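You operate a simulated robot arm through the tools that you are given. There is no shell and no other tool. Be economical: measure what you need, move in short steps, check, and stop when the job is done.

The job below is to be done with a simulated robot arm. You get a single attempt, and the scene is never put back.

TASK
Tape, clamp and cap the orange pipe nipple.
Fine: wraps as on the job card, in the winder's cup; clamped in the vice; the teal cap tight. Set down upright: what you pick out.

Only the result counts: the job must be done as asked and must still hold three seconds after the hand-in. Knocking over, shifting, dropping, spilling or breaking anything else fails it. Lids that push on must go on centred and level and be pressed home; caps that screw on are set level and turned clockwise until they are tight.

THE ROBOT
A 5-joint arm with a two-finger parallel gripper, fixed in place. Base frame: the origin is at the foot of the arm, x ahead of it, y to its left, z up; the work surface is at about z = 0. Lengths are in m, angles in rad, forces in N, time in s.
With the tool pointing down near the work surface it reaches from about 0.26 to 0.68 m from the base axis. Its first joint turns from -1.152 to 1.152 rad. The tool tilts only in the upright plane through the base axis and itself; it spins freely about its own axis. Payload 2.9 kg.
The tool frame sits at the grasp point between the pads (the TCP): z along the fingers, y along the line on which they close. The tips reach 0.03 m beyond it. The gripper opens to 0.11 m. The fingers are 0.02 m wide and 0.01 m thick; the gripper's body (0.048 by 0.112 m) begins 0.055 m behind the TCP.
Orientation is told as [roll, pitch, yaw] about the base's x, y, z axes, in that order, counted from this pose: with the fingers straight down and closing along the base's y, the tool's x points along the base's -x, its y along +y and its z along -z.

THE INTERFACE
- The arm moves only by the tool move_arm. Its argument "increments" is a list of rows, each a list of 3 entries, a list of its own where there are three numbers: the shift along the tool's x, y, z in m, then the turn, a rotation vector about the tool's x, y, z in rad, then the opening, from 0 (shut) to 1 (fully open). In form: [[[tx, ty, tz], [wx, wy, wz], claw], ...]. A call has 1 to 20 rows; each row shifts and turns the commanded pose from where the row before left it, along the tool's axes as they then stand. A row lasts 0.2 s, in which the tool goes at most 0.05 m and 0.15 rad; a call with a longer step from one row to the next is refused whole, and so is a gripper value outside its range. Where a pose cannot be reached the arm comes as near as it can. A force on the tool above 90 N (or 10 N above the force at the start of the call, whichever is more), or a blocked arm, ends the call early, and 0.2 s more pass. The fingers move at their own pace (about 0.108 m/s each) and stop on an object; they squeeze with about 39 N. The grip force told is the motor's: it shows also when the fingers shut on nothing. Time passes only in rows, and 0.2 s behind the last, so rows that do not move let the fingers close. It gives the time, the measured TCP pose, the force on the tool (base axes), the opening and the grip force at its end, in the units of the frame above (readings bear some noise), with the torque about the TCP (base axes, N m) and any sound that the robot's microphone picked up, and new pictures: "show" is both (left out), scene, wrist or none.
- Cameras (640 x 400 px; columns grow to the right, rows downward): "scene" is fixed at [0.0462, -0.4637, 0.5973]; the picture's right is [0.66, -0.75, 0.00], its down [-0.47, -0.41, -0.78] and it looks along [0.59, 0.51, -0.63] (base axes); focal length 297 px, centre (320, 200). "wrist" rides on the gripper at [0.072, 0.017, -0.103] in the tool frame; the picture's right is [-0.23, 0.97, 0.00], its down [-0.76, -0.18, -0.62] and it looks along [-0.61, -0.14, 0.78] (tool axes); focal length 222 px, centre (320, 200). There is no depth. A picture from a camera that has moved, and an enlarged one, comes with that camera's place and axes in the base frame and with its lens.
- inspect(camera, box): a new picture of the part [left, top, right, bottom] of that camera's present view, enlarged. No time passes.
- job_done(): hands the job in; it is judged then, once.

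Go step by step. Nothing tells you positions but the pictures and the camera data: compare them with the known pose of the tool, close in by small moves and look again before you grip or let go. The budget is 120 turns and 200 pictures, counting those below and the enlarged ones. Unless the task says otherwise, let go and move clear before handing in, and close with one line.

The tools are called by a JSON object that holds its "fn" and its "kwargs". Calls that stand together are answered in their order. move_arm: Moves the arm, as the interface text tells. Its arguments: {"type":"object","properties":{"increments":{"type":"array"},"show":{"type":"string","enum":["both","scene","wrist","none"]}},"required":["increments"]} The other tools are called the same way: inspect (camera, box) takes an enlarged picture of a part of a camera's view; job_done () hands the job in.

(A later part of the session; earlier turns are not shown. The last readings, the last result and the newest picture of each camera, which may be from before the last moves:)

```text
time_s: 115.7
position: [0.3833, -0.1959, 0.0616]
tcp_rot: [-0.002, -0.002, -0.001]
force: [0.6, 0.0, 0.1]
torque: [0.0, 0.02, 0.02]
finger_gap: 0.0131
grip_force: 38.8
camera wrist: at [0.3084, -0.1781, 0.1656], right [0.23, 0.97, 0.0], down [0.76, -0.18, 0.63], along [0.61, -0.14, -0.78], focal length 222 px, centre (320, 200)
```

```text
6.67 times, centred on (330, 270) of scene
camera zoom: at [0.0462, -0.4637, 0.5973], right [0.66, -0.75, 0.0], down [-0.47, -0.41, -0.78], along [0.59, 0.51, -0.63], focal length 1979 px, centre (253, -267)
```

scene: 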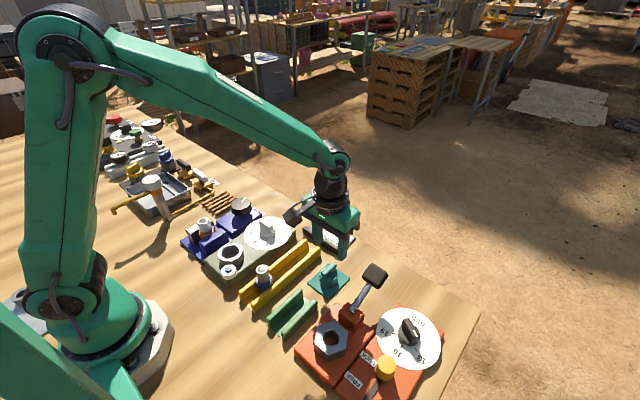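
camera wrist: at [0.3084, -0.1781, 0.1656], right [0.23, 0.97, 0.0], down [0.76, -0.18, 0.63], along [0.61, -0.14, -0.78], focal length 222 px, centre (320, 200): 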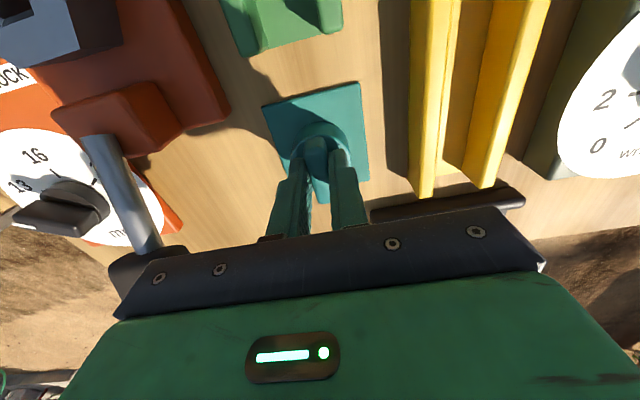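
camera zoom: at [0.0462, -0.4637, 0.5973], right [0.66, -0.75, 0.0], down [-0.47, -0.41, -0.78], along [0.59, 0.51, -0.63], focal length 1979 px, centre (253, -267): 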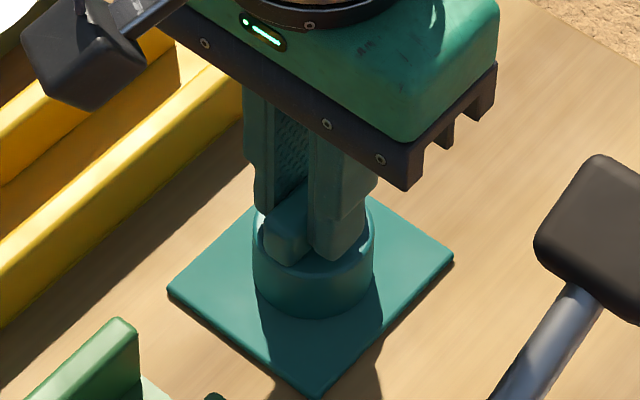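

{"fn": "move_arm", "kwargs": {"increments": [[[0, 0, -0.008], [0, 0, 0], 0], [[0, 0, -0.02], [0, 0, 0], 0], [[0, 0, -0.03], [0, 0, 0], 0], [[0, 0, -0.03], [0, 0, 0], 0], [[0, 0, 0], [0, 0, 0], 0]], "show": "wrist"}}

{"fn": "inspect", "kwargs": {"camera": "scene", "box": [290, 210, 370, 300]}}

{"fn": "inspect", "kwargs": {"camera": "wrist", "box": [240, 80, 400, 240]}}

```text
time_s: 116.9
position: [0.3809, -0.1926, 0.1512]
tcp_rot: [0.0, -0.002, 0.001]
force: [0.0, 0.1, -0.8]
torque: [0.04, 0.0, 0.02]
finger_gap: 0.0132
grip_force: 39.4
camera wrist: at [0.3081, -0.1762, 0.2555], right [0.23, 0.97, 0.0], down [0.76, -0.18, 0.63], along [0.61, -0.14, -0.78], focal length 222 px, centre (320, 200)
```

wrist: 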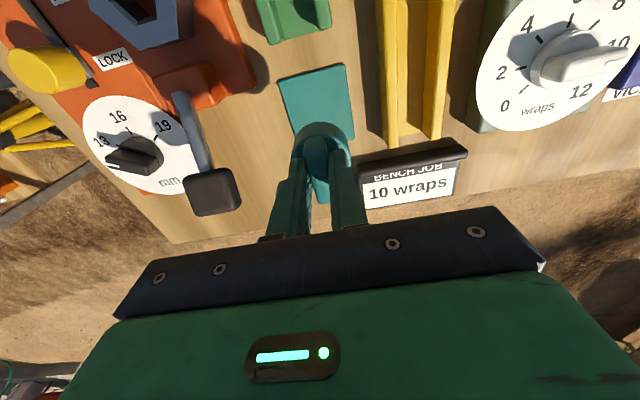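

```text
4.44 times, centred on (330, 255) of scene
camera zoom: at [0.0462, -0.4637, 0.5973], right [0.66, -0.75, 0.0], down [-0.47, -0.41, -0.78], along [0.59, 0.51, -0.63], focal length 1320 px, centre (276, -44)
```

zoom: 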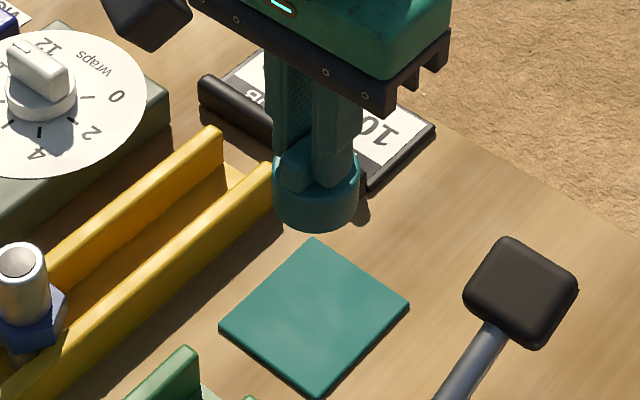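

```text
2.50 times, centred on (320, 160) of wrist
camera zoom: at [0.3081, -0.1762, 0.2555], right [0.23, 0.97, 0.0], down [0.76, -0.18, 0.63], along [0.61, -0.14, -0.78], focal length 555 px, centre (320, 300)
```

zoom: 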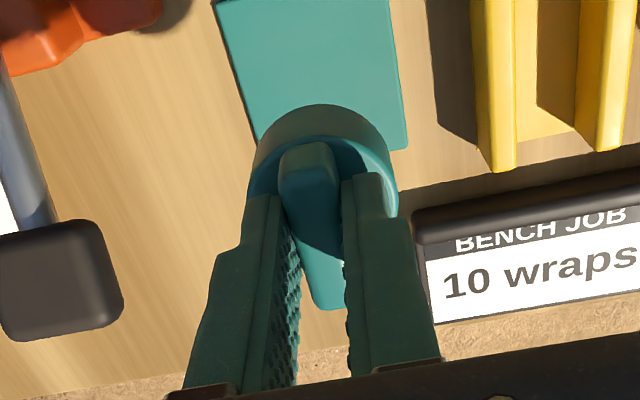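

I have the cap and the pad stayed put. I'll carry it over above the nipple.

{"fn": "move_arm", "kwargs": {"increments": [[[0, 0, -0.03], [0, 0, 0], 0], [[0.0143, 0.0391, 0], [0, 0, 0], 0], [[0.0143, 0.0391, 0], [0, 0, 0], 0], [[0.0143, 0.0391, 0], [0, 0, 0], 0], [[0.0143, 0.0391, 0], [0, 0, 0], 0], [[0.0143, 0.0391, 0], [0, 0, 0], 0], [[0.0143, 0.0391, 0], [0, 0, 0], 0], [[0.0143, 0.0391, 0], [0, 0, 0], 0], [[0.0143, 0.0391, 0], [0, 0, 0], 0], [[0, 0, 0], [0, 0, 0], 0]], "show": "both"}}

{"fn": "inspect", "kwargs": {"camera": "scene", "box": [165, 170, 245, 250]}}

{"fn": "inspect", "kwargs": {"camera": "wrist", "box": [240, 50, 400, 210]}}

```text
time_s: 119.1
position: [0.2676, 0.1191, 0.1762]
tcp_rot: [-0.002, 0.007, 0.0]
force: [-0.2, 0.6, -1.5]
torque: [0.01, 0.04, -0.01]
finger_gap: 0.0131
grip_force: 39.0
camera wrist: at [0.196, 0.1367, 0.2806], right [0.23, 0.97, 0.0], down [0.76, -0.18, 0.62], along [0.6, -0.14, -0.79], focal length 222 px, centre (320, 200)
```

scene: 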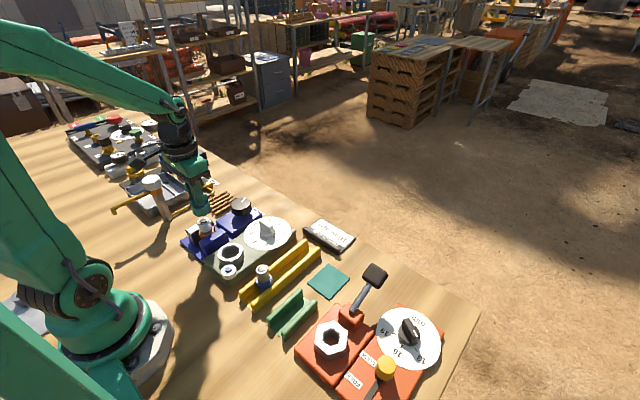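
wrist: 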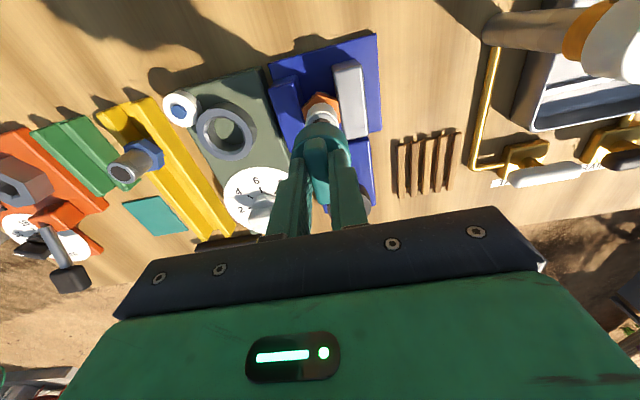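

```text
5.00 times, centred on (205, 210) of scene
camera zoom: at [0.0462, -0.4636, 0.5973], right [0.66, -0.75, 0.0], down [-0.47, -0.41, -0.78], along [0.59, 0.51, -0.63], focal length 1485 px, centre (895, 150)
```

zoom: 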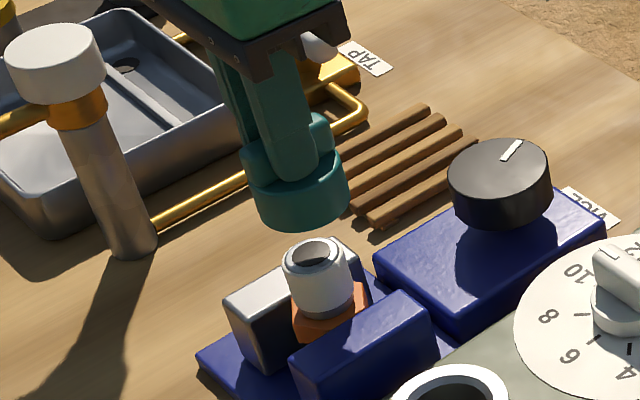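

```text
2.50 times, centred on (320, 130) of wrist
camera zoom: at [0.196, 0.1367, 0.2806], right [0.23, 0.97, 0.0], down [0.76, -0.18, 0.62], along [0.6, -0.14, -0.79], focal length 555 px, centre (320, 375)
```

zoom: 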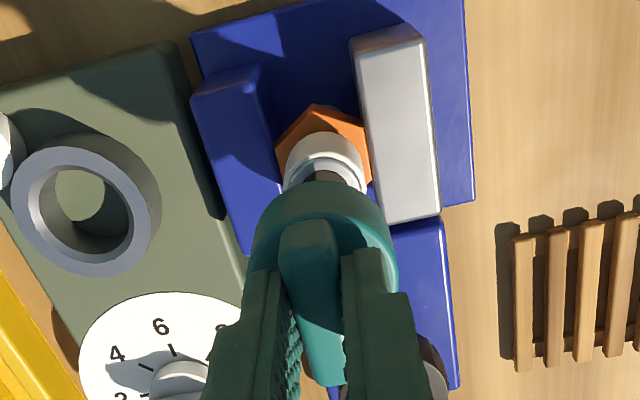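

Both views agree on alignment to within about 1 mm. I'll descend slowly toward contact.

{"fn": "move_arm", "kwargs": {"increments": [[[0.0003, 0.001, 0.015], [0, -0.006, 0], 0], [[0, 0, 0.013], [0, 0, 0], 0], [[0, 0, 0], [0, 0, 0], 0]], "show": "wrist"}}

{"fn": "inspect", "kwargs": {"camera": "scene", "box": [180, 185, 230, 245]}}

{"fn": "inspect", "kwargs": {"camera": "wrist", "box": [260, 70, 380, 190]}}

```text
time_s: 119.9
position: [0.2692, 0.1195, 0.1484]
tcp_rot: [0.0, -0.001, 0.001]
force: [0.3, -0.1, -0.6]
torque: [-0.03, -0.01, 0.02]
finger_gap: 0.0133
grip_force: 38.9
camera wrist: at [0.1959, 0.1367, 0.2527], right [0.23, 0.97, 0.0], down [0.76, -0.18, 0.62], along [0.61, -0.14, -0.78], focal length 222 px, centre (320, 200)
```

wrist: 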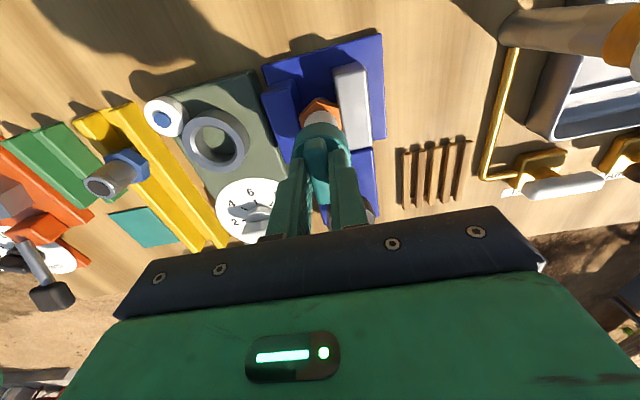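

```text
6.67 times, centred on (205, 215) of scene
camera zoom: at [0.0462, -0.4636, 0.5973], right [0.66, -0.75, 0.0], down [-0.47, -0.41, -0.78], along [0.59, 0.51, -0.63], focal length 1979 px, centre (1087, 100)
```

zoom: 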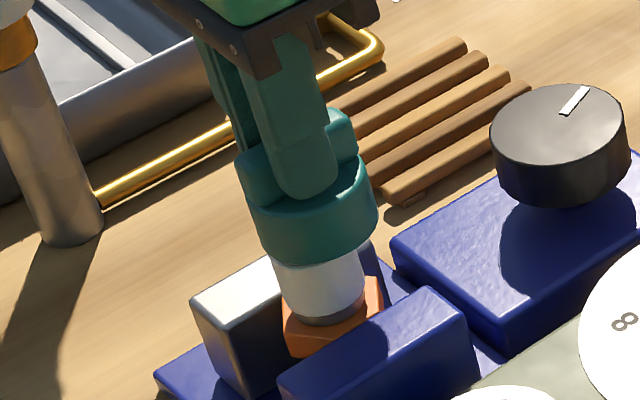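

```text
3.33 times, centred on (320, 130) of wrist
camera zoom: at [0.1959, 0.1367, 0.2527], right [0.23, 0.97, 0.0], down [0.76, -0.18, 0.62], along [0.61, -0.14, -0.78], focal length 740 px, centre (320, 433)
```

zoom: 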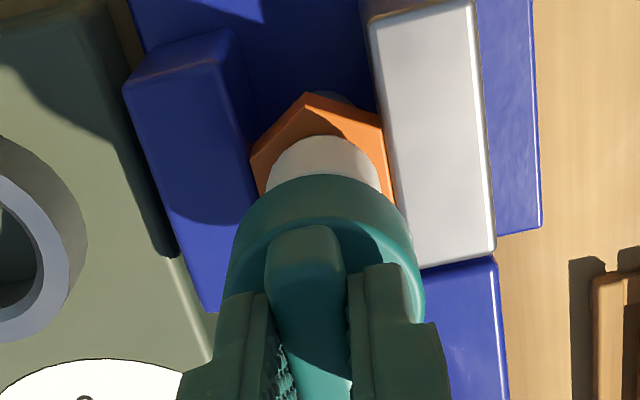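

The scene view shows the nipple offset toward -x relative to the cap by about 5 mm. I'll correct and re-check with a tighter zoom.

{"fn": "move_arm", "kwargs": {"increments": [[[0.005, 0.0005, 0.0], [0, 0, 0], 0], [[0, 0, 0], [0, 0, 0], 0]], "show": "none"}}

{"fn": "inspect", "kwargs": {"camera": "scene", "box": [187, 195, 223, 241]}}

{"fn": "inspect", "kwargs": {"camera": "wrist", "box": [280, 80, 360, 160]}}

```text
time_s: 120.5
position: [0.2624, 0.1202, 0.1493]
tcp_rot: [0.0, 0.001, 0.0]
force: [0.1, 0.4, -1.4]
torque: [-0.02, 0.0, 0.01]
finger_gap: 0.0134
grip_force: 39.1
```

```text
8.70 times, centred on (205, 218) of scene
camera zoom: at [0.0462, -0.4636, 0.5973], right [0.66, -0.75, 0.0], down [-0.47, -0.41, -0.78], along [0.59, 0.51, -0.63], focal length 2582 px, centre (1320, 44)
```

zoom: 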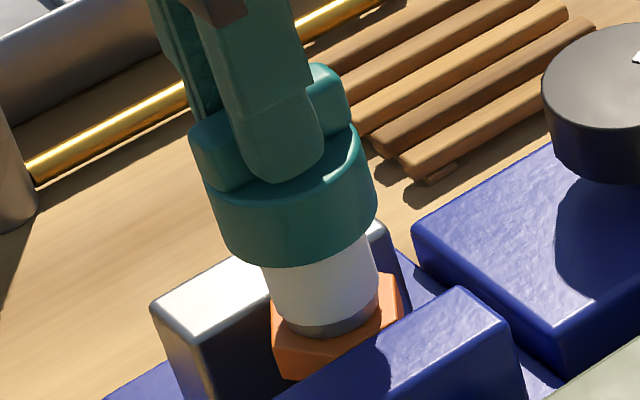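

```text
5.00 times, centred on (320, 120) of wrist
camera zoom: at [0.19, 0.1369, 0.253], right [0.23, 0.97, 0.0], down [0.76, -0.18, 0.62], along [0.61, -0.14, -0.78], focal length 1111 px, centre (320, 600)
```

zoom: 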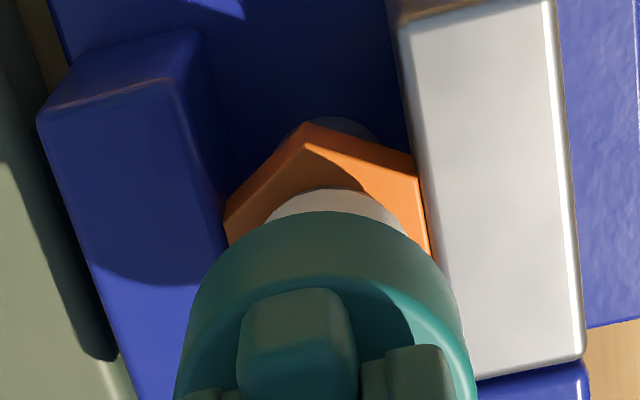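

{"fn": "move_arm", "kwargs": {"increments": [[[-0.001, 0.0013, 0.006], [0, 0, 0], 0], [[0, 0, 0.003], [0, 0, 0], 0], [[0, 0, 0.002], [0, 0, 0], 0], [[0, 0, 0], [0, 0, 0], 0]], "show": "none"}}

{"fn": "inspect", "kwargs": {"camera": "scene", "box": [187, 195, 223, 241]}}

{"fn": "inspect", "kwargs": {"camera": "wrist", "box": [280, 80, 360, 160]}}

```text
time_s: 121.5
position: [0.2653, 0.1203, 0.1382]
tcp_rot: [0.0, -0.001, 0.0]
force: [-0.1, 0.5, -0.6]
torque: [0.07, 0.0, 0.01]
finger_gap: 0.013
grip_force: 38.8
```

```text
8.70 times, centred on (205, 218) of scene
camera zoom: at [0.0462, -0.4636, 0.5973], right [0.66, -0.75, 0.0], down [-0.47, -0.41, -0.78], along [0.59, 0.51, -0.63], focal length 2582 px, centre (1320, 44)
```

zoom: 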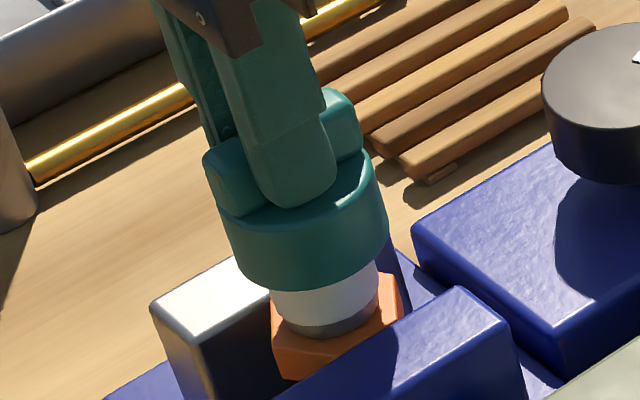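

```text
5.00 times, centred on (320, 120) of wrist
camera zoom: at [0.1917, 0.138, 0.2418], right [0.23, 0.97, 0.0], down [0.76, -0.18, 0.62], along [0.61, -0.14, -0.78], focal length 1111 px, centre (320, 600)
```

zoom: 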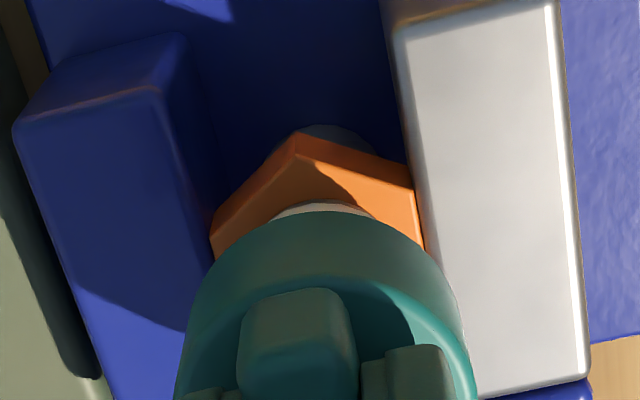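

{"fn": "move_arm", "kwargs": {"increments": [[[0, 0, 0.002], [0, 0, 0], 0], [[0, 0, 0.002], [0, 0, 0], 0], [[0, 0, 0.0015], [0, 0, 0], 0], [[0, 0, 0], [0, 0, 0], 0]], "show": "none"}}

```text
time_s: 122.5
position: [0.263, 0.1208, 0.1334]
tcp_rot: [0.0, -0.003, 0.001]
force: [-7.0, -6.1, 31.2]
torque: [-0.26, 0.38, -0.03]
finger_gap: 0.0131
grip_force: 39.3
```

Contact is centred. I'll start turning clockwise with slight downward follow.

{"fn": "move_arm", "kwargs": {"increments": [[[0, 0, 0], [0, 0, 0.14], 0], [[0, 0, 0.0002], [0, 0, 0.14], 0], [[0, 0, 0.0002], [0, 0, 0.14], 0], [[0, 0, 0.0002], [0, 0, 0.14], 0], [[0, 0, 0.0002], [0, 0, 0.14], 0], [[0, 0, 0.0002], [0, 0, 0.14], 0], [[0, 0, 0.0002], [0, 0, 0.14], 0], [[0, 0, 0], [0, 0, 0], 0]], "show": "none"}}

{"fn": "inspect", "kwargs": {"camera": "scene", "box": [187, 195, 223, 241]}}

```text
time_s: 124.3
position: [0.2668, 0.1212, 0.1324]
tcp_rot: [0.003, 0.0, -0.982]
force: [0.6, 27.7, 14.5]
torque: [1.18, 0.07, 0.01]
finger_gap: 0.0133
grip_force: 38.8
```

```text
8.70 times, centred on (205, 218) of scene
camera zoom: at [0.0462, -0.4637, 0.5973], right [0.66, -0.75, 0.0], down [-0.47, -0.41, -0.78], along [0.59, 0.51, -0.63], focal length 2582 px, centre (1320, 44)
```

zoom: 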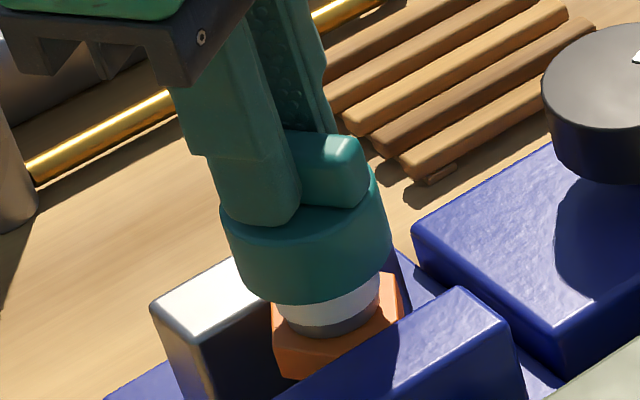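

{"fn": "move_arm", "kwargs": {"increments": [[[0.0006, 0, 0.0003], [0, 0, 0.14], 0], [[0, 0, 0.0003], [0, 0, 0.14], 0], [[0, 0, 0.0003], [0, 0, 0.14], 0], [[0, 0, 0.0003], [0, 0, 0.14], 0], [[0, 0, 0.0003], [0, 0, 0.14], 0], [[0, 0, 0.0003], [0, 0, 0.14], 0], [[0, 0, 0.0003], [0, 0, 0.14], 0], [[0, 0, 0.0003], [0, 0, 0.14], 0], [[0, 0, 0.0003], [0, 0, 0.14], 0], [[0, 0, 0], [0, 0, 0], 0]], "show": "none"}}

{"fn": "inspect", "kwargs": {"camera": "scene", "box": [187, 195, 223, 241]}}

```text
time_s: 126.5
position: [0.2655, 0.1212, 0.1302]
tcp_rot: [0.003, 0.004, -2.241]
force: [8.9, -2.3, 33.6]
torque: [-0.29, -0.46, 0.01]
finger_gap: 0.0133
grip_force: 39.6
```

```text
8.70 times, centred on (205, 218) of scene
camera zoom: at [0.0461, -0.4637, 0.5973], right [0.66, -0.75, 0.0], down [-0.47, -0.41, -0.78], along [0.59, 0.51, -0.63], focal length 2582 px, centre (1320, 44)
```

zoom: 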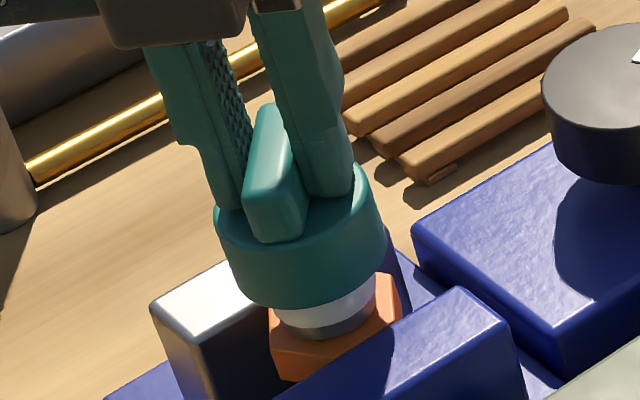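

The cap is going down the thread. I'll regrip half a turn back and continue.

{"fn": "move_arm", "kwargs": {"increments": [[[0, 0, -0.0008], [0, 0, 0], 0], [[0, 0, 0], [0, 0, 0], 0.2], [[0, 0, 0], [0, 0, 0], 0.4], [[0, 0, -0.035], [0, 0, 0], 0.4], [[0, 0, 0], [0, 0, -0.1428], 0.4], [[0, 0, 0], [0, 0, -0.1428], 0.4], [[0, 0, 0], [0, 0, -0.1428], 0.4], [[0, 0, 0], [0, 0, -0.1428], 0.4], [[0, 0, 0], [0, 0, -0.1428], 0.4], [[0, 0, 0], [0, 0, -0.1428], 0.4], [[0, 0, 0], [0, 0, -0.1428], 0.4], [[0, 0, 0], [0, 0, -0.1428], 0.4], [[0, 0, 0], [0, 0, -0.1428], 0.4], [[0, 0, 0], [0, 0, -0.1428], 0.4], [[0, 0, 0], [0, 0, -0.1428], 0.4], [[0, 0, 0], [0, 0, -0.1428], 0.4], [[0, 0, 0], [0, 0, -0.1428], 0.4]], "show": "none"}}

{"fn": "inspect", "kwargs": {"camera": "scene", "box": [187, 195, 223, 241]}}

{"fn": "move_arm", "kwargs": {"increments": [[[0, 0, 0], [0, 0, -0.1428], 0.4], [[0, 0, 0], [0, 0, -0.1428], 0.4], [[0, 0, 0], [0, 0, -0.1428], 0.4], [[0, 0, 0], [0, 0, -0.1428], 0.4], [[0, 0, 0], [0, 0, -0.1428], 0.4], [[0, 0, 0], [0, 0, -0.1428], 0.4], [[0, 0, 0], [0, 0, -0.1428], 0.4], [[0, 0, 0], [0, 0, -0.1428], 0.4], [[0, 0, 0], [0, 0, -0.1428], 0.4], [[0, 0, 0], [0, 0, 0], 0.4]], "show": "wrist"}}

```text
time_s: 130.1
position: [0.2629, 0.1227, 0.1649]
tcp_rot: [0.001, 0.001, -0.381]
force: [-1.4, 0.4, -0.8]
torque: [0.04, 0.02, 0.0]
finger_gap: 0.0439
grip_force: 0.0
```

```text
8.70 times, centred on (205, 218) of scene
camera zoom: at [0.0462, -0.4637, 0.5973], right [0.66, -0.75, 0.0], down [-0.47, -0.41, -0.78], along [0.59, 0.51, -0.63], focal length 2582 px, centre (1320, 44)
```

zoom: 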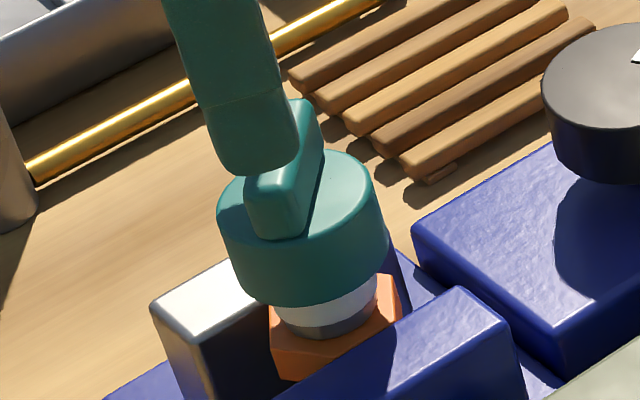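

```text
time_s: 132.3
position: [0.2633, 0.1202, 0.1647]
tcp_rot: [0.0, 0.0, 0.903]
force: [0.2, -0.1, -0.6]
torque: [0.03, 0.01, -0.02]
finger_gap: 0.044
grip_force: 0.0
camera wrist: at [0.205, 0.0755, 0.2683], right [-0.62, 0.78, 0.0], down [0.61, 0.49, 0.62], along [0.49, 0.39, -0.78], focal length 222 px, centre (320, 200)
```

wrist: 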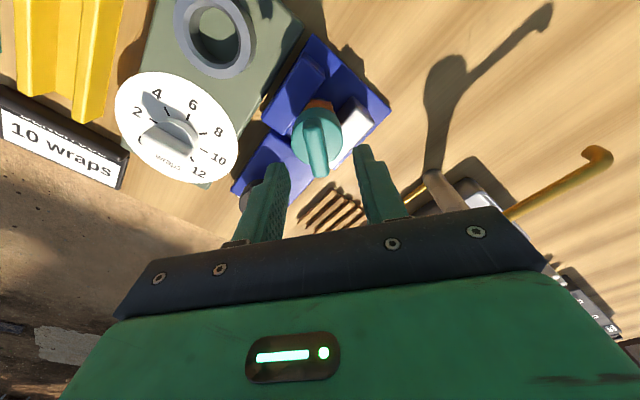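

{"fn": "move_arm", "kwargs": {"increments": [[[0, -0.0015, 0.02], [0, 0, 0], 0.4], [[0, 0, 0.0155], [0, 0, 0], 0.4], [[0, 0, 0], [0, 0, 0], 0.2], [[0, 0, 0], [0, 0, 0], 0], [[0, 0, 0], [0, 0, 0], 0], [[0, 0, 0.0003], [0, 0, 0.14], 0], [[0, 0, 0.0003], [0, 0, 0.14], 0], [[0, 0, 0.0003], [0, 0, 0.14], 0], [[0, 0, 0.0003], [0, 0, 0.14], 0], [[0, 0, 0.0003], [0, 0, 0.14], 0], [[0, 0, 0.0003], [0, 0, 0.14], 0], [[0, 0, 0.0003], [0, 0, 0.14], 0], [[0, 0, 0.0003], [0, 0, 0.14], 0], [[0, 0, 0.0003], [0, 0, 0.14], 0], [[0, 0, 0.0003], [0, 0, 0.14], 0], [[0, 0, 0], [0, 0, 0], 0]], "show": "none"}}

{"fn": "inspect", "kwargs": {"camera": "scene", "box": [187, 195, 223, 241]}}

```text
time_s: 135.7
position: [0.2652, 0.1204, 0.1278]
tcp_rot: [0.005, -0.002, -0.498]
force: [-18.3, 8.9, 70.4]
torque: [0.44, 1.53, -0.02]
finger_gap: 0.0129
grip_force: 39.3
```

```text
8.70 times, centred on (205, 218) of scene
camera zoom: at [0.046, -0.4638, 0.5972], right [0.66, -0.75, 0.0], down [-0.47, -0.41, -0.78], along [0.59, 0.51, -0.63], focal length 2582 px, centre (1320, 44)
```

zoom: 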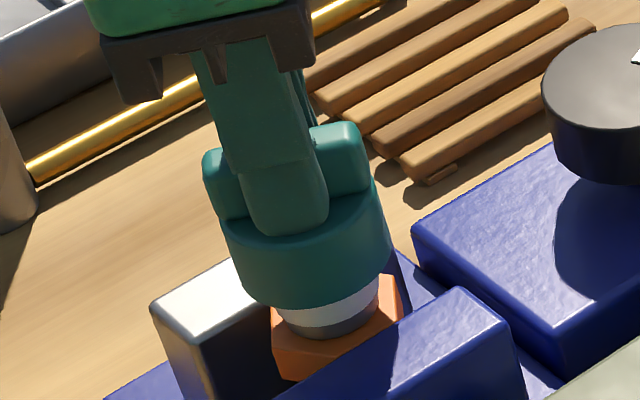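

I'm pushing faster than the thread advances, so I'll keep turning without extra push.

{"fn": "move_arm", "kwargs": {"increments": [[[0, 0, -0.0005], [0, 0, 0.14], 0], [[0, 0, 0], [0, 0, 0.14], 0], [[0, 0, 0], [0, 0, 0.14], 0], [[0, 0, 0], [0, 0, 0.14], 0], [[0, 0, 0], [0, 0, 0.14], 0], [[0, 0, 0], [0, 0, 0.14], 0], [[0, 0, 0], [0, 0, 0.14], 0], [[0, 0, 0], [0, 0, 0.14], 0], [[0, 0, 0], [0, 0, 0.14], 0], [[0, 0, 0], [0, 0, 0.14], 0], [[0, 0, 0], [0, 0, 0.14], 0], [[0, 0, 0], [0, 0, 0.14], 0], [[0, 0, 0], [0, 0, 0], 0]], "show": "none"}}

{"fn": "inspect", "kwargs": {"camera": "scene", "box": [187, 195, 223, 241]}}

```text
time_s: 138.5
position: [0.2669, 0.1214, 0.1273]
tcp_rot: [0.001, 0.002, -2.179]
force: [2.3, -2.4, 38.3]
torque: [-0.34, 0.03, 0.02]
finger_gap: 0.0131
grip_force: 39.3
```

```text
8.70 times, centred on (205, 218) of scene
camera zoom: at [0.0461, -0.4637, 0.5973], right [0.66, -0.75, 0.0], down [-0.47, -0.41, -0.78], along [0.59, 0.51, -0.63], focal length 2582 px, centre (1320, 44)
```

zoom: 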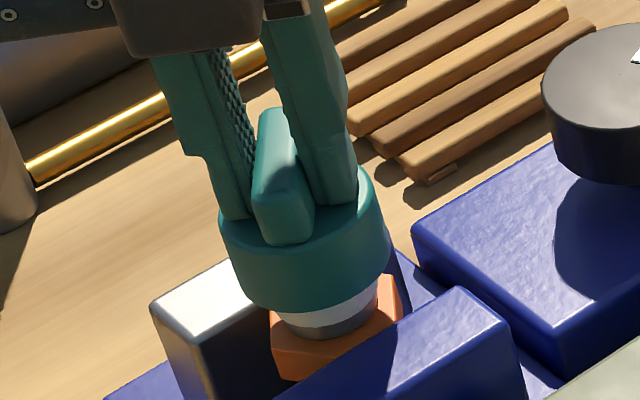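

It advances about 3 mm per half turn. I'll do another full regrip-and-turn cycle.

{"fn": "move_arm", "kwargs": {"increments": [[[0, 0, -0.001], [0, 0, 0], 0], [[0, 0, 0], [0, 0, 0], 0.2], [[0, 0, 0], [0, 0, 0], 0.4], [[0, 0, -0.035], [0, 0, 0], 0.4], [[0, 0, 0], [0, 0, -0.1428], 0.4], [[0, 0, 0], [0, 0, -0.1428], 0.4], [[0, 0, 0], [0, 0, -0.1428], 0.4], [[0, 0, 0], [0, 0, -0.1428], 0.4], [[0, 0, 0], [0, 0, -0.1428], 0.4], [[0, 0, 0], [0, 0, -0.1428], 0.4], [[0, 0, 0], [0, 0, -0.1428], 0.4], [[0, 0, 0], [0, 0, -0.1428], 0.4], [[0, 0, 0], [0, 0, -0.1428], 0.4], [[0, 0, 0], [0, 0, -0.1428], 0.4], [[0, 0, 0], [0, 0, -0.1428], 0.4]], "show": "none"}}

{"fn": "move_arm", "kwargs": {"increments": [[[0, 0, 0], [0, 0, -0.1428], 0.4], [[0, 0, 0], [0, 0, -0.1428], 0.4], [[0, 0, 0], [0, 0, -0.1428], 0.4], [[0, 0, 0], [0, 0, -0.1428], 0.4], [[0, 0, 0], [0, 0, -0.1428], 0.4], [[0, 0, 0], [0, 0, -0.1428], 0.4], [[0, 0, 0], [0, 0, -0.1428], 0.4], [[0, 0, 0], [0, 0, -0.1428], 0.4], [[0, 0, 0], [0, 0, -0.1428], 0.4], [[0, 0, 0], [0, 0, -0.1428], 0.4], [[0, 0, 0], [0, 0, -0.1428], 0.4], [[0, 0, 0], [0, 0, 0], 0.4]], "show": "wrist"}}

{"fn": "inspect", "kwargs": {"camera": "wrist", "box": [240, 60, 400, 220]}}

```text
time_s: 141.7
position: [0.2654, 0.12, 0.162]
tcp_rot: [0.002, 0.0, -0.607]
force: [0.2, -0.6, -0.6]
torque: [0.0, 0.05, 0.0]
finger_gap: 0.044
grip_force: 0.1
```

```text
time_s: 144.3
position: [0.2653, 0.1202, 0.1633]
tcp_rot: [0.0, -0.001, 0.965]
force: [0.0, -0.5, 0.3]
torque: [-0.01, 0.0, -0.01]
finger_gap: 0.0437
grip_force: 0.1
camera wrist: at [0.2095, 0.0705, 0.2666], right [-0.67, 0.74, 0.0], down [0.58, 0.52, 0.62], along [0.46, 0.42, -0.78], focal length 222 px, centre (320, 200)
```

wrist: 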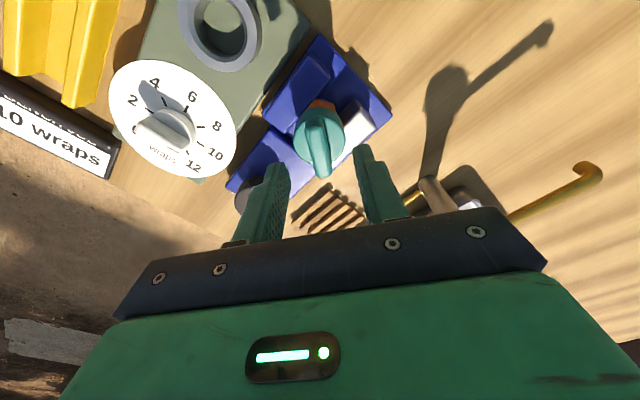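

```text
2.50 times, centred on (320, 140) of wrist
camera zoom: at [0.2095, 0.0705, 0.2666], right [-0.67, 0.74, 0.0], down [0.58, 0.52, 0.62], along [0.46, 0.42, -0.78], focal length 555 px, centre (320, 350)
```

zoom: 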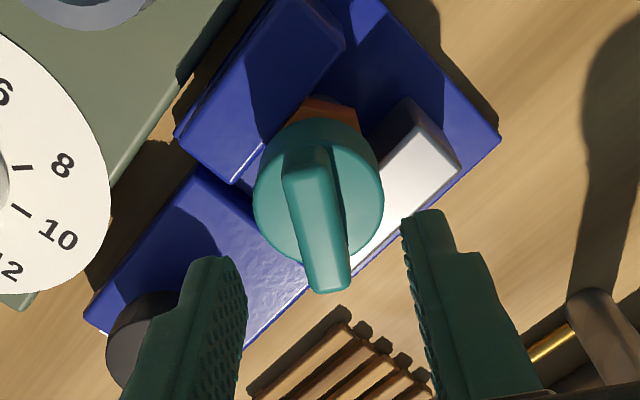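

{"fn": "move_arm", "kwargs": {"increments": [[[0, -0.0005, 0.02], [0, 0, 0], 0.4], [[0, 0, 0.016], [0, 0, 0], 0.4], [[0, 0, 0], [0, 0, 0], 0.2], [[0, 0, 0], [0, 0, 0], 0], [[0, 0, 0], [0, 0, 0], 0], [[0, 0, 0.0004], [0, 0, 0.14], 0], [[0, 0, 0.0004], [0, 0, 0.14], 0], [[0, 0, 0.0002], [0, 0, 0.14], 0], [[0, 0, 0.0002], [0, 0, 0.14], 0], [[0, 0, 0.0001], [0, 0, 0.14], 0], [[0, 0, 0.0001], [0, 0, 0.14], 0], [[0, 0, 0.0001], [0, 0, 0.14], 0], [[0, 0, 0.0001], [0, 0, 0.14], 0], [[0, 0, 0.0001], [0, 0, 0.14], 0], [[0, 0, 0.0001], [0, 0, 0.14], 0], [[0, 0, 0], [0, 0, 0], 0]], "show": "none"}}

{"fn": "move_arm", "kwargs": {"increments": [[[0, 0, 0.0001], [0, 0, 0.14], 0], [[0, 0, 0.0001], [0, 0, 0.14], 0], [[0, 0, 0.0001], [0, 0, 0.14], 0], [[0, 0, 0.0001], [0, 0, 0.14], 0], [[0, 0, 0.0001], [0, 0, 0.14], 0], [[0, 0, 0.0001], [0, 0, 0.14], 0], [[0, 0, 0.0001], [0, 0, 0.14], 0], [[0, 0, 0.0001], [0, 0, 0.14], 0], [[0, 0, 0.0001], [0, 0, 0.14], 0], [[0, 0, 0.0001], [0, 0, 0.14], 0], [[0, 0, 0.0001], [0, 0, 0.14], 0], [[0, 0, 0.0001], [0, 0, 0.14], 0], [[0, 0, 0], [0, 0, 0], 0]], "show": "none"}}

{"fn": "inspect", "kwargs": {"camera": "scene", "box": [187, 195, 223, 241]}}

```text
time_s: 147.7
position: [0.2671, 0.1207, 0.1267]
tcp_rot: [0.005, -0.003, -0.438]
force: [-16.8, 18.2, 58.6]
torque: [0.88, 1.35, 0.05]
finger_gap: 0.0131
grip_force: 38.8
```

```text
time_s: 150.5
position: [0.2684, 0.1206, 0.1243]
tcp_rot: [0.003, 0.006, -2.119]
force: [-9.0, 9.3, 57.9]
torque: [0.08, 0.99, 0.0]
finger_gap: 0.0133
grip_force: 39.0
```

```text
8.70 times, centred on (205, 218) of scene
camera zoom: at [0.046, -0.4637, 0.5973], right [0.66, -0.75, 0.0], down [-0.47, -0.41, -0.78], along [0.59, 0.51, -0.63], focal length 2582 px, centre (1320, 44)
```

zoom: 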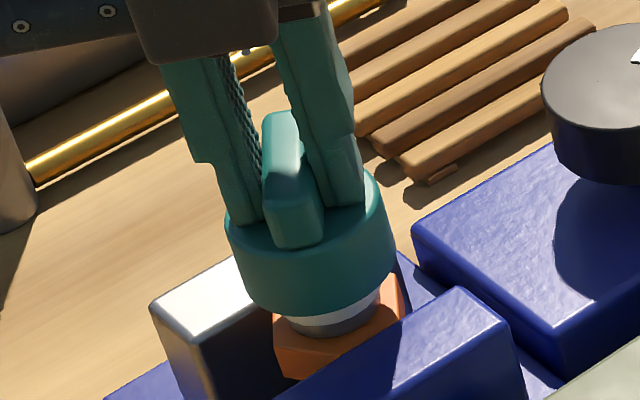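

{"fn": "move_arm", "kwargs": {"increments": [[[0, 0, -0.0015], [0, 0, 0], 0], [[0, 0, 0], [0, 0, 0], 0.2], [[0, 0, 0], [0, 0, 0], 0.4], [[0, 0, -0.035], [0, 0, 0], 0.4], [[0, 0, 0], [0, 0, -0.1428], 0.4], [[0, 0, 0], [0, 0, -0.1428], 0.4], [[0, 0, 0], [0, 0, -0.1428], 0.4], [[0, 0, 0], [0, 0, -0.1428], 0.4], [[0, 0, 0], [0, 0, -0.1428], 0.4], [[0, 0, 0], [0, 0, -0.1428], 0.4], [[0, 0, 0], [0, 0, -0.1428], 0.4], [[0, 0, 0], [0, 0, -0.1428], 0.4], [[0, 0, 0], [0, 0, -0.1428], 0.4], [[0, 0, 0], [0, 0, -0.1428], 0.4], [[0, 0, 0], [0, 0, -0.1428], 0.4]], "show": "none"}}

{"fn": "move_arm", "kwargs": {"increments": [[[0, 0, 0], [0, 0, -0.1428], 0.4], [[0, 0, 0], [0, 0, -0.1428], 0.4], [[0, 0, 0], [0, 0, -0.1428], 0.4], [[0, 0, 0], [0, 0, -0.1428], 0.4], [[0, 0, 0], [0, 0, -0.1428], 0.4], [[0, 0, 0], [0, 0, -0.1428], 0.4], [[0, 0, 0], [0, 0, -0.1428], 0.4], [[0, 0, 0], [0, 0, -0.1428], 0.4], [[0, 0, 0], [0, 0, -0.1428], 0.4], [[0, 0, 0], [0, 0, -0.1428], 0.4], [[0, 0, 0], [0, 0, -0.1428], 0.4], [[0, 0, 0], [0, 0, 0], 0.4]], "show": "wrist"}}

```text
time_s: 153.7
position: [0.2648, 0.1201, 0.1602]
tcp_rot: [-0.001, -0.001, -0.543]
force: [-0.1, 0.4, 0.4]
torque: [0.0, 0.01, -0.02]
finger_gap: 0.0438
grip_force: 0.0
```

```text
time_s: 156.3
position: [0.2651, 0.1207, 0.1606]
tcp_rot: [0.0, 0.0, 1.027]
force: [0.1, -0.3, 0.2]
torque: [0.02, 0.0, -0.02]
finger_gap: 0.0441
grip_force: 0.1
camera wrist: at [0.2132, 0.0678, 0.2638], right [-0.72, 0.7, 0.0], down [0.55, 0.56, 0.62], along [0.44, 0.45, -0.78], focal length 222 px, centre (320, 200)
```

wrist: 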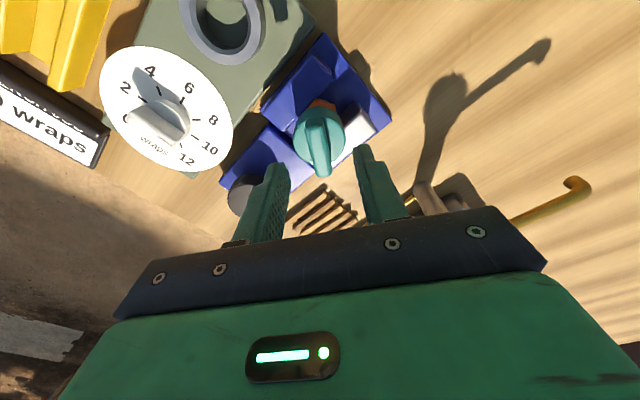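

{"fn": "move_arm", "kwargs": {"increments": [[[0, -0.0005, 0.02], [0, 0, 0], 0.4], [[0, 0, 0.0165], [0, 0, 0], 0.4], [[0, 0, 0], [0, 0, 0], 0.2], [[0, 0, 0], [0, 0, 0], 0], [[0, 0, 0], [0, 0, 0], 0], [[0, 0, 0.0004], [0, 0, 0.14], 0], [[0, 0, 0.0004], [0, 0, 0.14], 0], [[0, 0, 0.0002], [0, 0, 0.14], 0], [[0, 0, 0.0002], [0, 0, 0.14], 0], [[0, 0, 0.0001], [0, 0, 0.14], 0], [[0, 0, 0.0001], [0, 0, 0.14], 0], [[0, 0, 0.0001], [0, 0, 0.14], 0], [[0, 0, 0.0001], [0, 0, 0.14], 0], [[0, 0, 0.0001], [0, 0, 0.14], 0], [[0, 0, 0.0001], [0, 0, 0.14], 0], [[0, 0, 0], [0, 0, 0], 0]], "show": "none"}}

{"fn": "move_arm", "kwargs": {"increments": [[[0, 0, 0.0001], [0, 0, 0.14], 0], [[0, 0, 0.0001], [0, 0, 0.14], 0], [[0, 0, 0.0001], [0, 0, 0.14], 0], [[0, 0, 0.0001], [0, 0, 0.14], 0], [[0, 0, 0.0001], [0, 0, 0.14], 0], [[0, 0, 0.0001], [0, 0, 0.14], 0], [[0, 0, 0.0001], [0, 0, 0.14], 0], [[0, 0, 0.0001], [0, 0, 0.14], 0], [[0, 0, 0.0001], [0, 0, 0.14], 0], [[0, 0, 0.0001], [0, 0, 0.14], 0], [[0, 0, 0.0001], [0, 0, 0.14], 0], [[0, 0, 0.0001], [0, 0, 0.14], 0], [[0, 0, 0], [0, 0, 0], 0]], "show": "none"}}

{"fn": "inspect", "kwargs": {"camera": "scene", "box": [187, 195, 223, 241]}}

```text
time_s: 159.7
position: [0.2691, 0.121, 0.1244]
tcp_rot: [0.009, -0.008, -0.376]
force: [1.0, 3.2, 52.9]
torque: [-0.22, -0.08, 1.52]
finger_gap: 0.0168
grip_force: 39.1
```

```text
time_s: 162.5
position: [0.2715, 0.1217, 0.124]
tcp_rot: [0.01, 0.014, -2.057]
force: [11.6, 6.3, 50.8]
torque: [0.08, -0.7, 0.24]
finger_gap: 0.0174
grip_force: 38.4
```

```text
8.70 times, centred on (205, 218) of scene
camera zoom: at [0.046, -0.4637, 0.5973], right [0.66, -0.75, 0.0], down [-0.47, -0.41, -0.78], along [0.59, 0.51, -0.63], focal length 2582 px, centre (1320, 44)
```

zoom: 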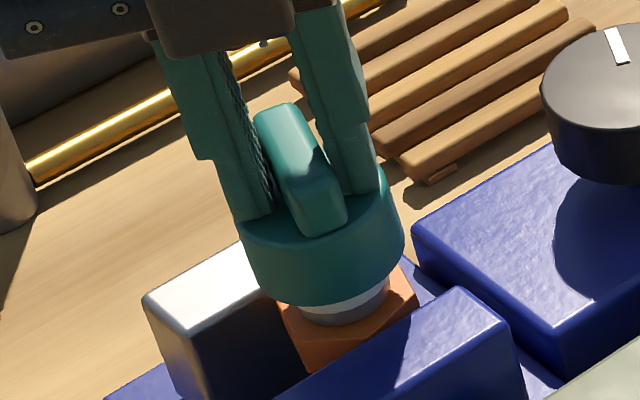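

The cap reached about 1.5 N·m and then the hex twisted in the vice and pushed the jaw a little. I'll stop, release, and inspect.

{"fn": "move_arm", "kwargs": {"increments": [[[0, 0, -0.0015], [0, 0, 0], 0], [[0, 0, 0], [0, 0, 0], 0.25], [[0, 0, 0], [0, 0, 0], 0.4], [[0, 0, -0.04], [0, 0, 0], 0.5], [[0, 0, 0], [0, 0, -0.14], 0.5], [[0, 0, 0], [0, 0, -0.14], 0.5], [[0, 0, 0], [0, 0, -0.14], 0.5], [[0, 0, 0], [0, 0, -0.07], 0.5], [[0, 0, 0], [0, 0, 0], 0.5]], "show": "both"}}

{"fn": "inspect", "kwargs": {"camera": "scene", "box": [180, 190, 260, 250]}}

{"fn": "inspect", "kwargs": {"camera": "wrist", "box": [240, 40, 400, 200]}}

```text
time_s: 164.5
position: [0.2661, 0.1195, 0.1621]
tcp_rot: [0.002, 0.001, -1.563]
force: [-0.4, 0.5, -0.2]
torque: [0.01, 0.04, -0.01]
finger_gap: 0.0549
grip_force: 0.1
camera wrist: at [0.282, 0.1927, 0.2658], right [0.98, -0.22, 0.0], down [-0.17, -0.76, 0.62], along [-0.14, -0.61, -0.78], focal length 222 px, centre (320, 200)
```

scene: 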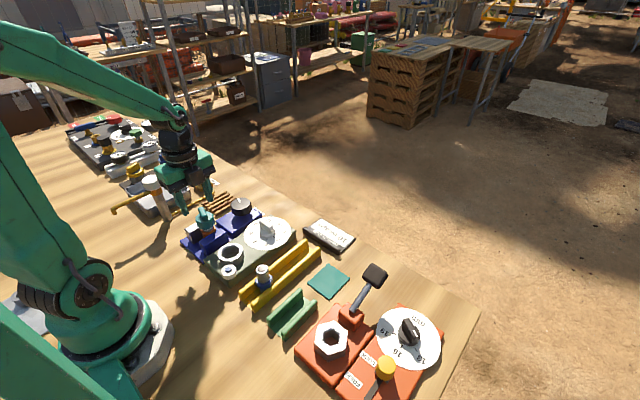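
wrist: 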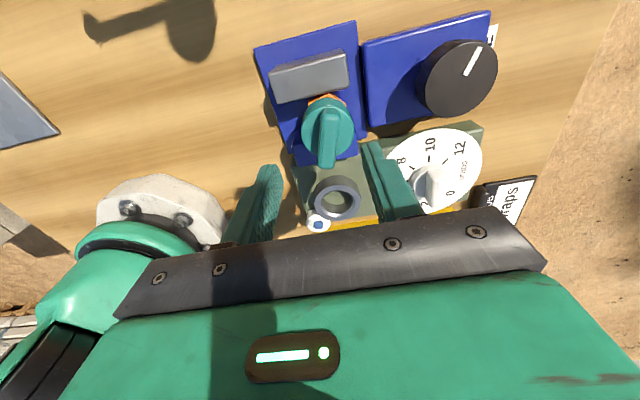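

```text
6.67 times, centred on (220, 220) of scene
camera zoom: at [0.0462, -0.4637, 0.5973], right [0.66, -0.75, 0.0], down [-0.47, -0.41, -0.78], along [0.59, 0.51, -0.63], focal length 1979 px, centre (987, 67)
```

zoom: 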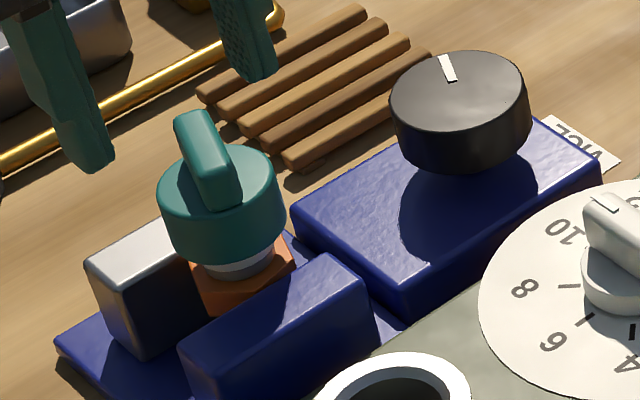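

```text
2.50 times, centred on (320, 120) of wrist
camera zoom: at [0.282, 0.1927, 0.2658], right [0.98, -0.22, 0.0], down [-0.17, -0.76, 0.62], along [-0.14, -0.61, -0.78], focal length 555 px, centre (320, 400)
```

zoom: 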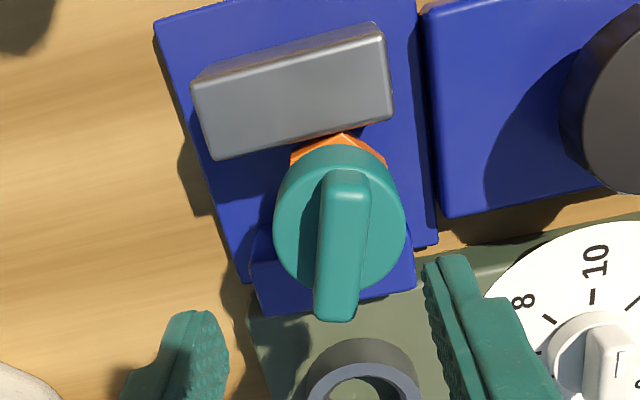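

The cap is level and tight, but the knob was back-driven slightly. I'll retighten the vice knob.

{"fn": "move_arm", "kwargs": {"increments": [[[0.002, 0.04, 0], [0, 0, 0], 0.73], [[0.002, 0.04, 0], [0, 0, 0], 0.73], [[0.0045, 0.04, 0], [0, 0, 0], 0.73], [[0, 0, 0.045], [0, 0, 0], 0.73], [[0, 0, 0.046], [0, 0, 0], 0.73], [[0, 0, 0], [0, 0, 0], 0.4], [[0, 0, 0], [0, 0, 0], 0.3], [[0, 0, 0], [0, 0, 0], 0.1], [[0, 0, 0], [0, 0, 0.12], 0], [[0, 0, 0], [0, 0, 0.12], 0], [[0, 0, 0], [0, 0, 0.12], 0], [[0, 0, 0], [0, 0, 0.12], 0], [[0, 0, 0], [0, 0, 0], 0]], "show": "none"}}

{"fn": "inspect", "kwargs": {"camera": "scene", "box": [180, 190, 260, 250]}}

```text
time_s: 167.3
position: [0.385, 0.1284, 0.0722]
tcp_rot: [-0.004, -0.003, -2.045]
force: [-29.6, 9.5, 21.8]
torque: [0.57, 0.04, 0.59]
finger_gap: 0.0553
grip_force: 45.2
```

```text
6.67 times, centred on (220, 220) of scene
camera zoom: at [0.0461, -0.4637, 0.5973], right [0.66, -0.75, 0.0], down [-0.47, -0.41, -0.78], along [0.59, 0.51, -0.63], focal length 1979 px, centre (987, 67)
```

zoom: 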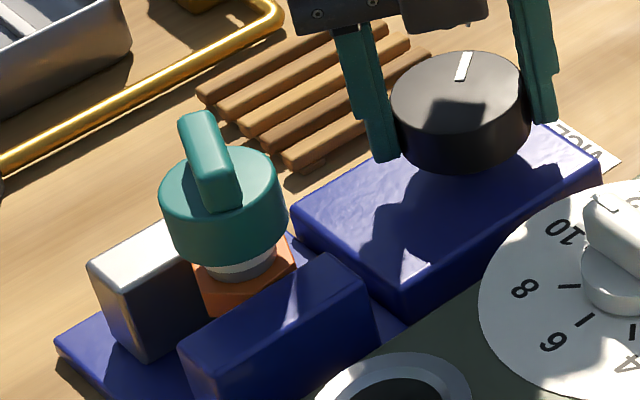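

{"fn": "move_arm", "kwargs": {"increments": [[[0, 0, 0], [0, 0, 0.12], 0], [[0, 0, 0], [0, 0, 0.12], 0], [[0, 0, 0], [0, 0, 0.12], 0], [[0, 0, 0], [0, 0, 0.12], 0], [[0, 0, 0], [0, 0, 0], 0]], "show": "none"}}

{"fn": "inspect", "kwargs": {"camera": "scene", "box": [180, 190, 260, 250]}}

```text
time_s: 168.5
position: [0.3842, 0.1285, 0.0708]
tcp_rot: [-0.002, -0.008, -2.523]
force: [-36.0, 26.7, 17.8]
torque: [0.24, 0.83, 0.74]
finger_gap: 0.0556
grip_force: 45.3
```

```text
6.67 times, centred on (220, 220) of scene
camera zoom: at [0.0461, -0.4637, 0.5973], right [0.66, -0.75, 0.0], down [-0.47, -0.41, -0.78], along [0.59, 0.51, -0.63], focal length 1979 px, centre (987, 67)
```

zoom: 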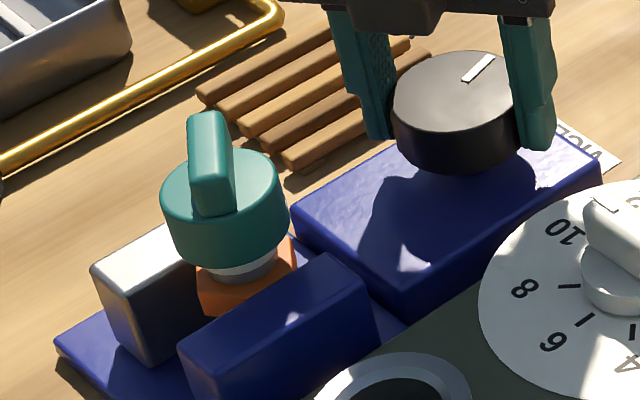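

{"fn": "move_arm", "kwargs": {"increments": [[[0, 0, 0], [0, 0, 0], 0.6], [[0, 0, 0], [0, 0, 0], 0.73], [[0, 0, -0.03], [0, 0, 0], 0.73], [[0, 0, 0], [0, 0, -0.149], 0.73], [[0, 0, 0], [0, 0, -0.149], 0.73], [[0, 0, 0], [0, 0, -0.149], 0.73], [[0, 0, 0], [0, 0, -0.149], 0.73], [[0, 0, 0], [0, 0, -0.149], 0.73], [[0, 0, 0], [0, 0, -0.149], 0.73], [[0, 0, 0], [0, 0, -0.149], 0.73], [[0, 0, 0], [0, 0, -0.149], 0.73], [[0, 0, 0], [0, 0, -0.149], 0.73], [[0, 0, 0], [0, 0, -0.149], 0.73], [[0, 0, 0], [0, 0, -0.149], 0.73], [[0, 0, 0], [0, 0, -0.149], 0.73], [[0, 0, 0], [0, 0, -0.149], 0.73]], "show": "none"}}

{"fn": "move_arm", "kwargs": {"increments": [[[0, 0, 0.03], [0, 0, 0], 0.73], [[0, 0, 0], [0, 0, 0], 0.4], [[0, 0, 0], [0, 0, 0], 0.3], [[0, 0, 0], [0, 0, 0], 0.1], [[0, 0, 0], [0, 0, 0.12], 0], [[0, 0, 0], [0, 0, 0.12], 0], [[0, 0, 0], [0, 0, 0.12], 0], [[0, 0, 0], [0, 0, 0.12], 0], [[0, 0, 0], [0, 0, 0], 0]], "show": "none"}}

{"fn": "inspect", "kwargs": {"camera": "scene", "box": [180, 190, 260, 250]}}

```text
time_s: 171.9
position: [0.3854, 0.1292, 0.1014]
tcp_rot: [0.001, 0.0, -0.585]
force: [0.9, 0.6, 0.5]
torque: [0.03, 0.0, -0.02]
finger_gap: 0.0804
grip_force: 0.1
```

```text
time_s: 173.9
position: [0.3863, 0.127, 0.0691]
tcp_rot: [-0.005, -0.001, -1.07]
force: [-15.2, -14.7, 0.0]
torque: [0.09, -0.08, 1.0]
finger_gap: 0.0555
grip_force: 45.3
```

```text
6.67 times, centred on (220, 220) of scene
camera zoom: at [0.0462, -0.4637, 0.5973], right [0.66, -0.75, 0.0], down [-0.47, -0.41, -0.78], along [0.59, 0.51, -0.63], focal length 1979 px, centre (987, 67)
```

zoom: 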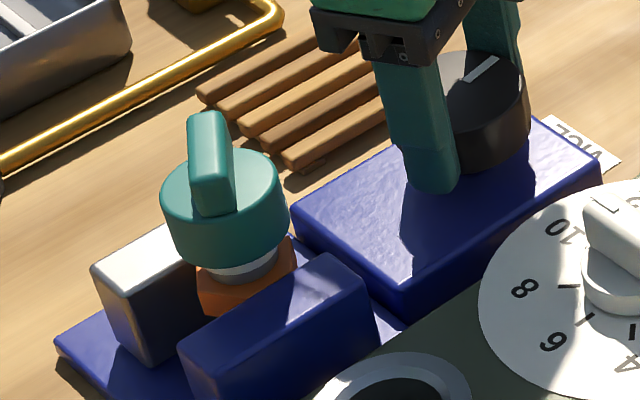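

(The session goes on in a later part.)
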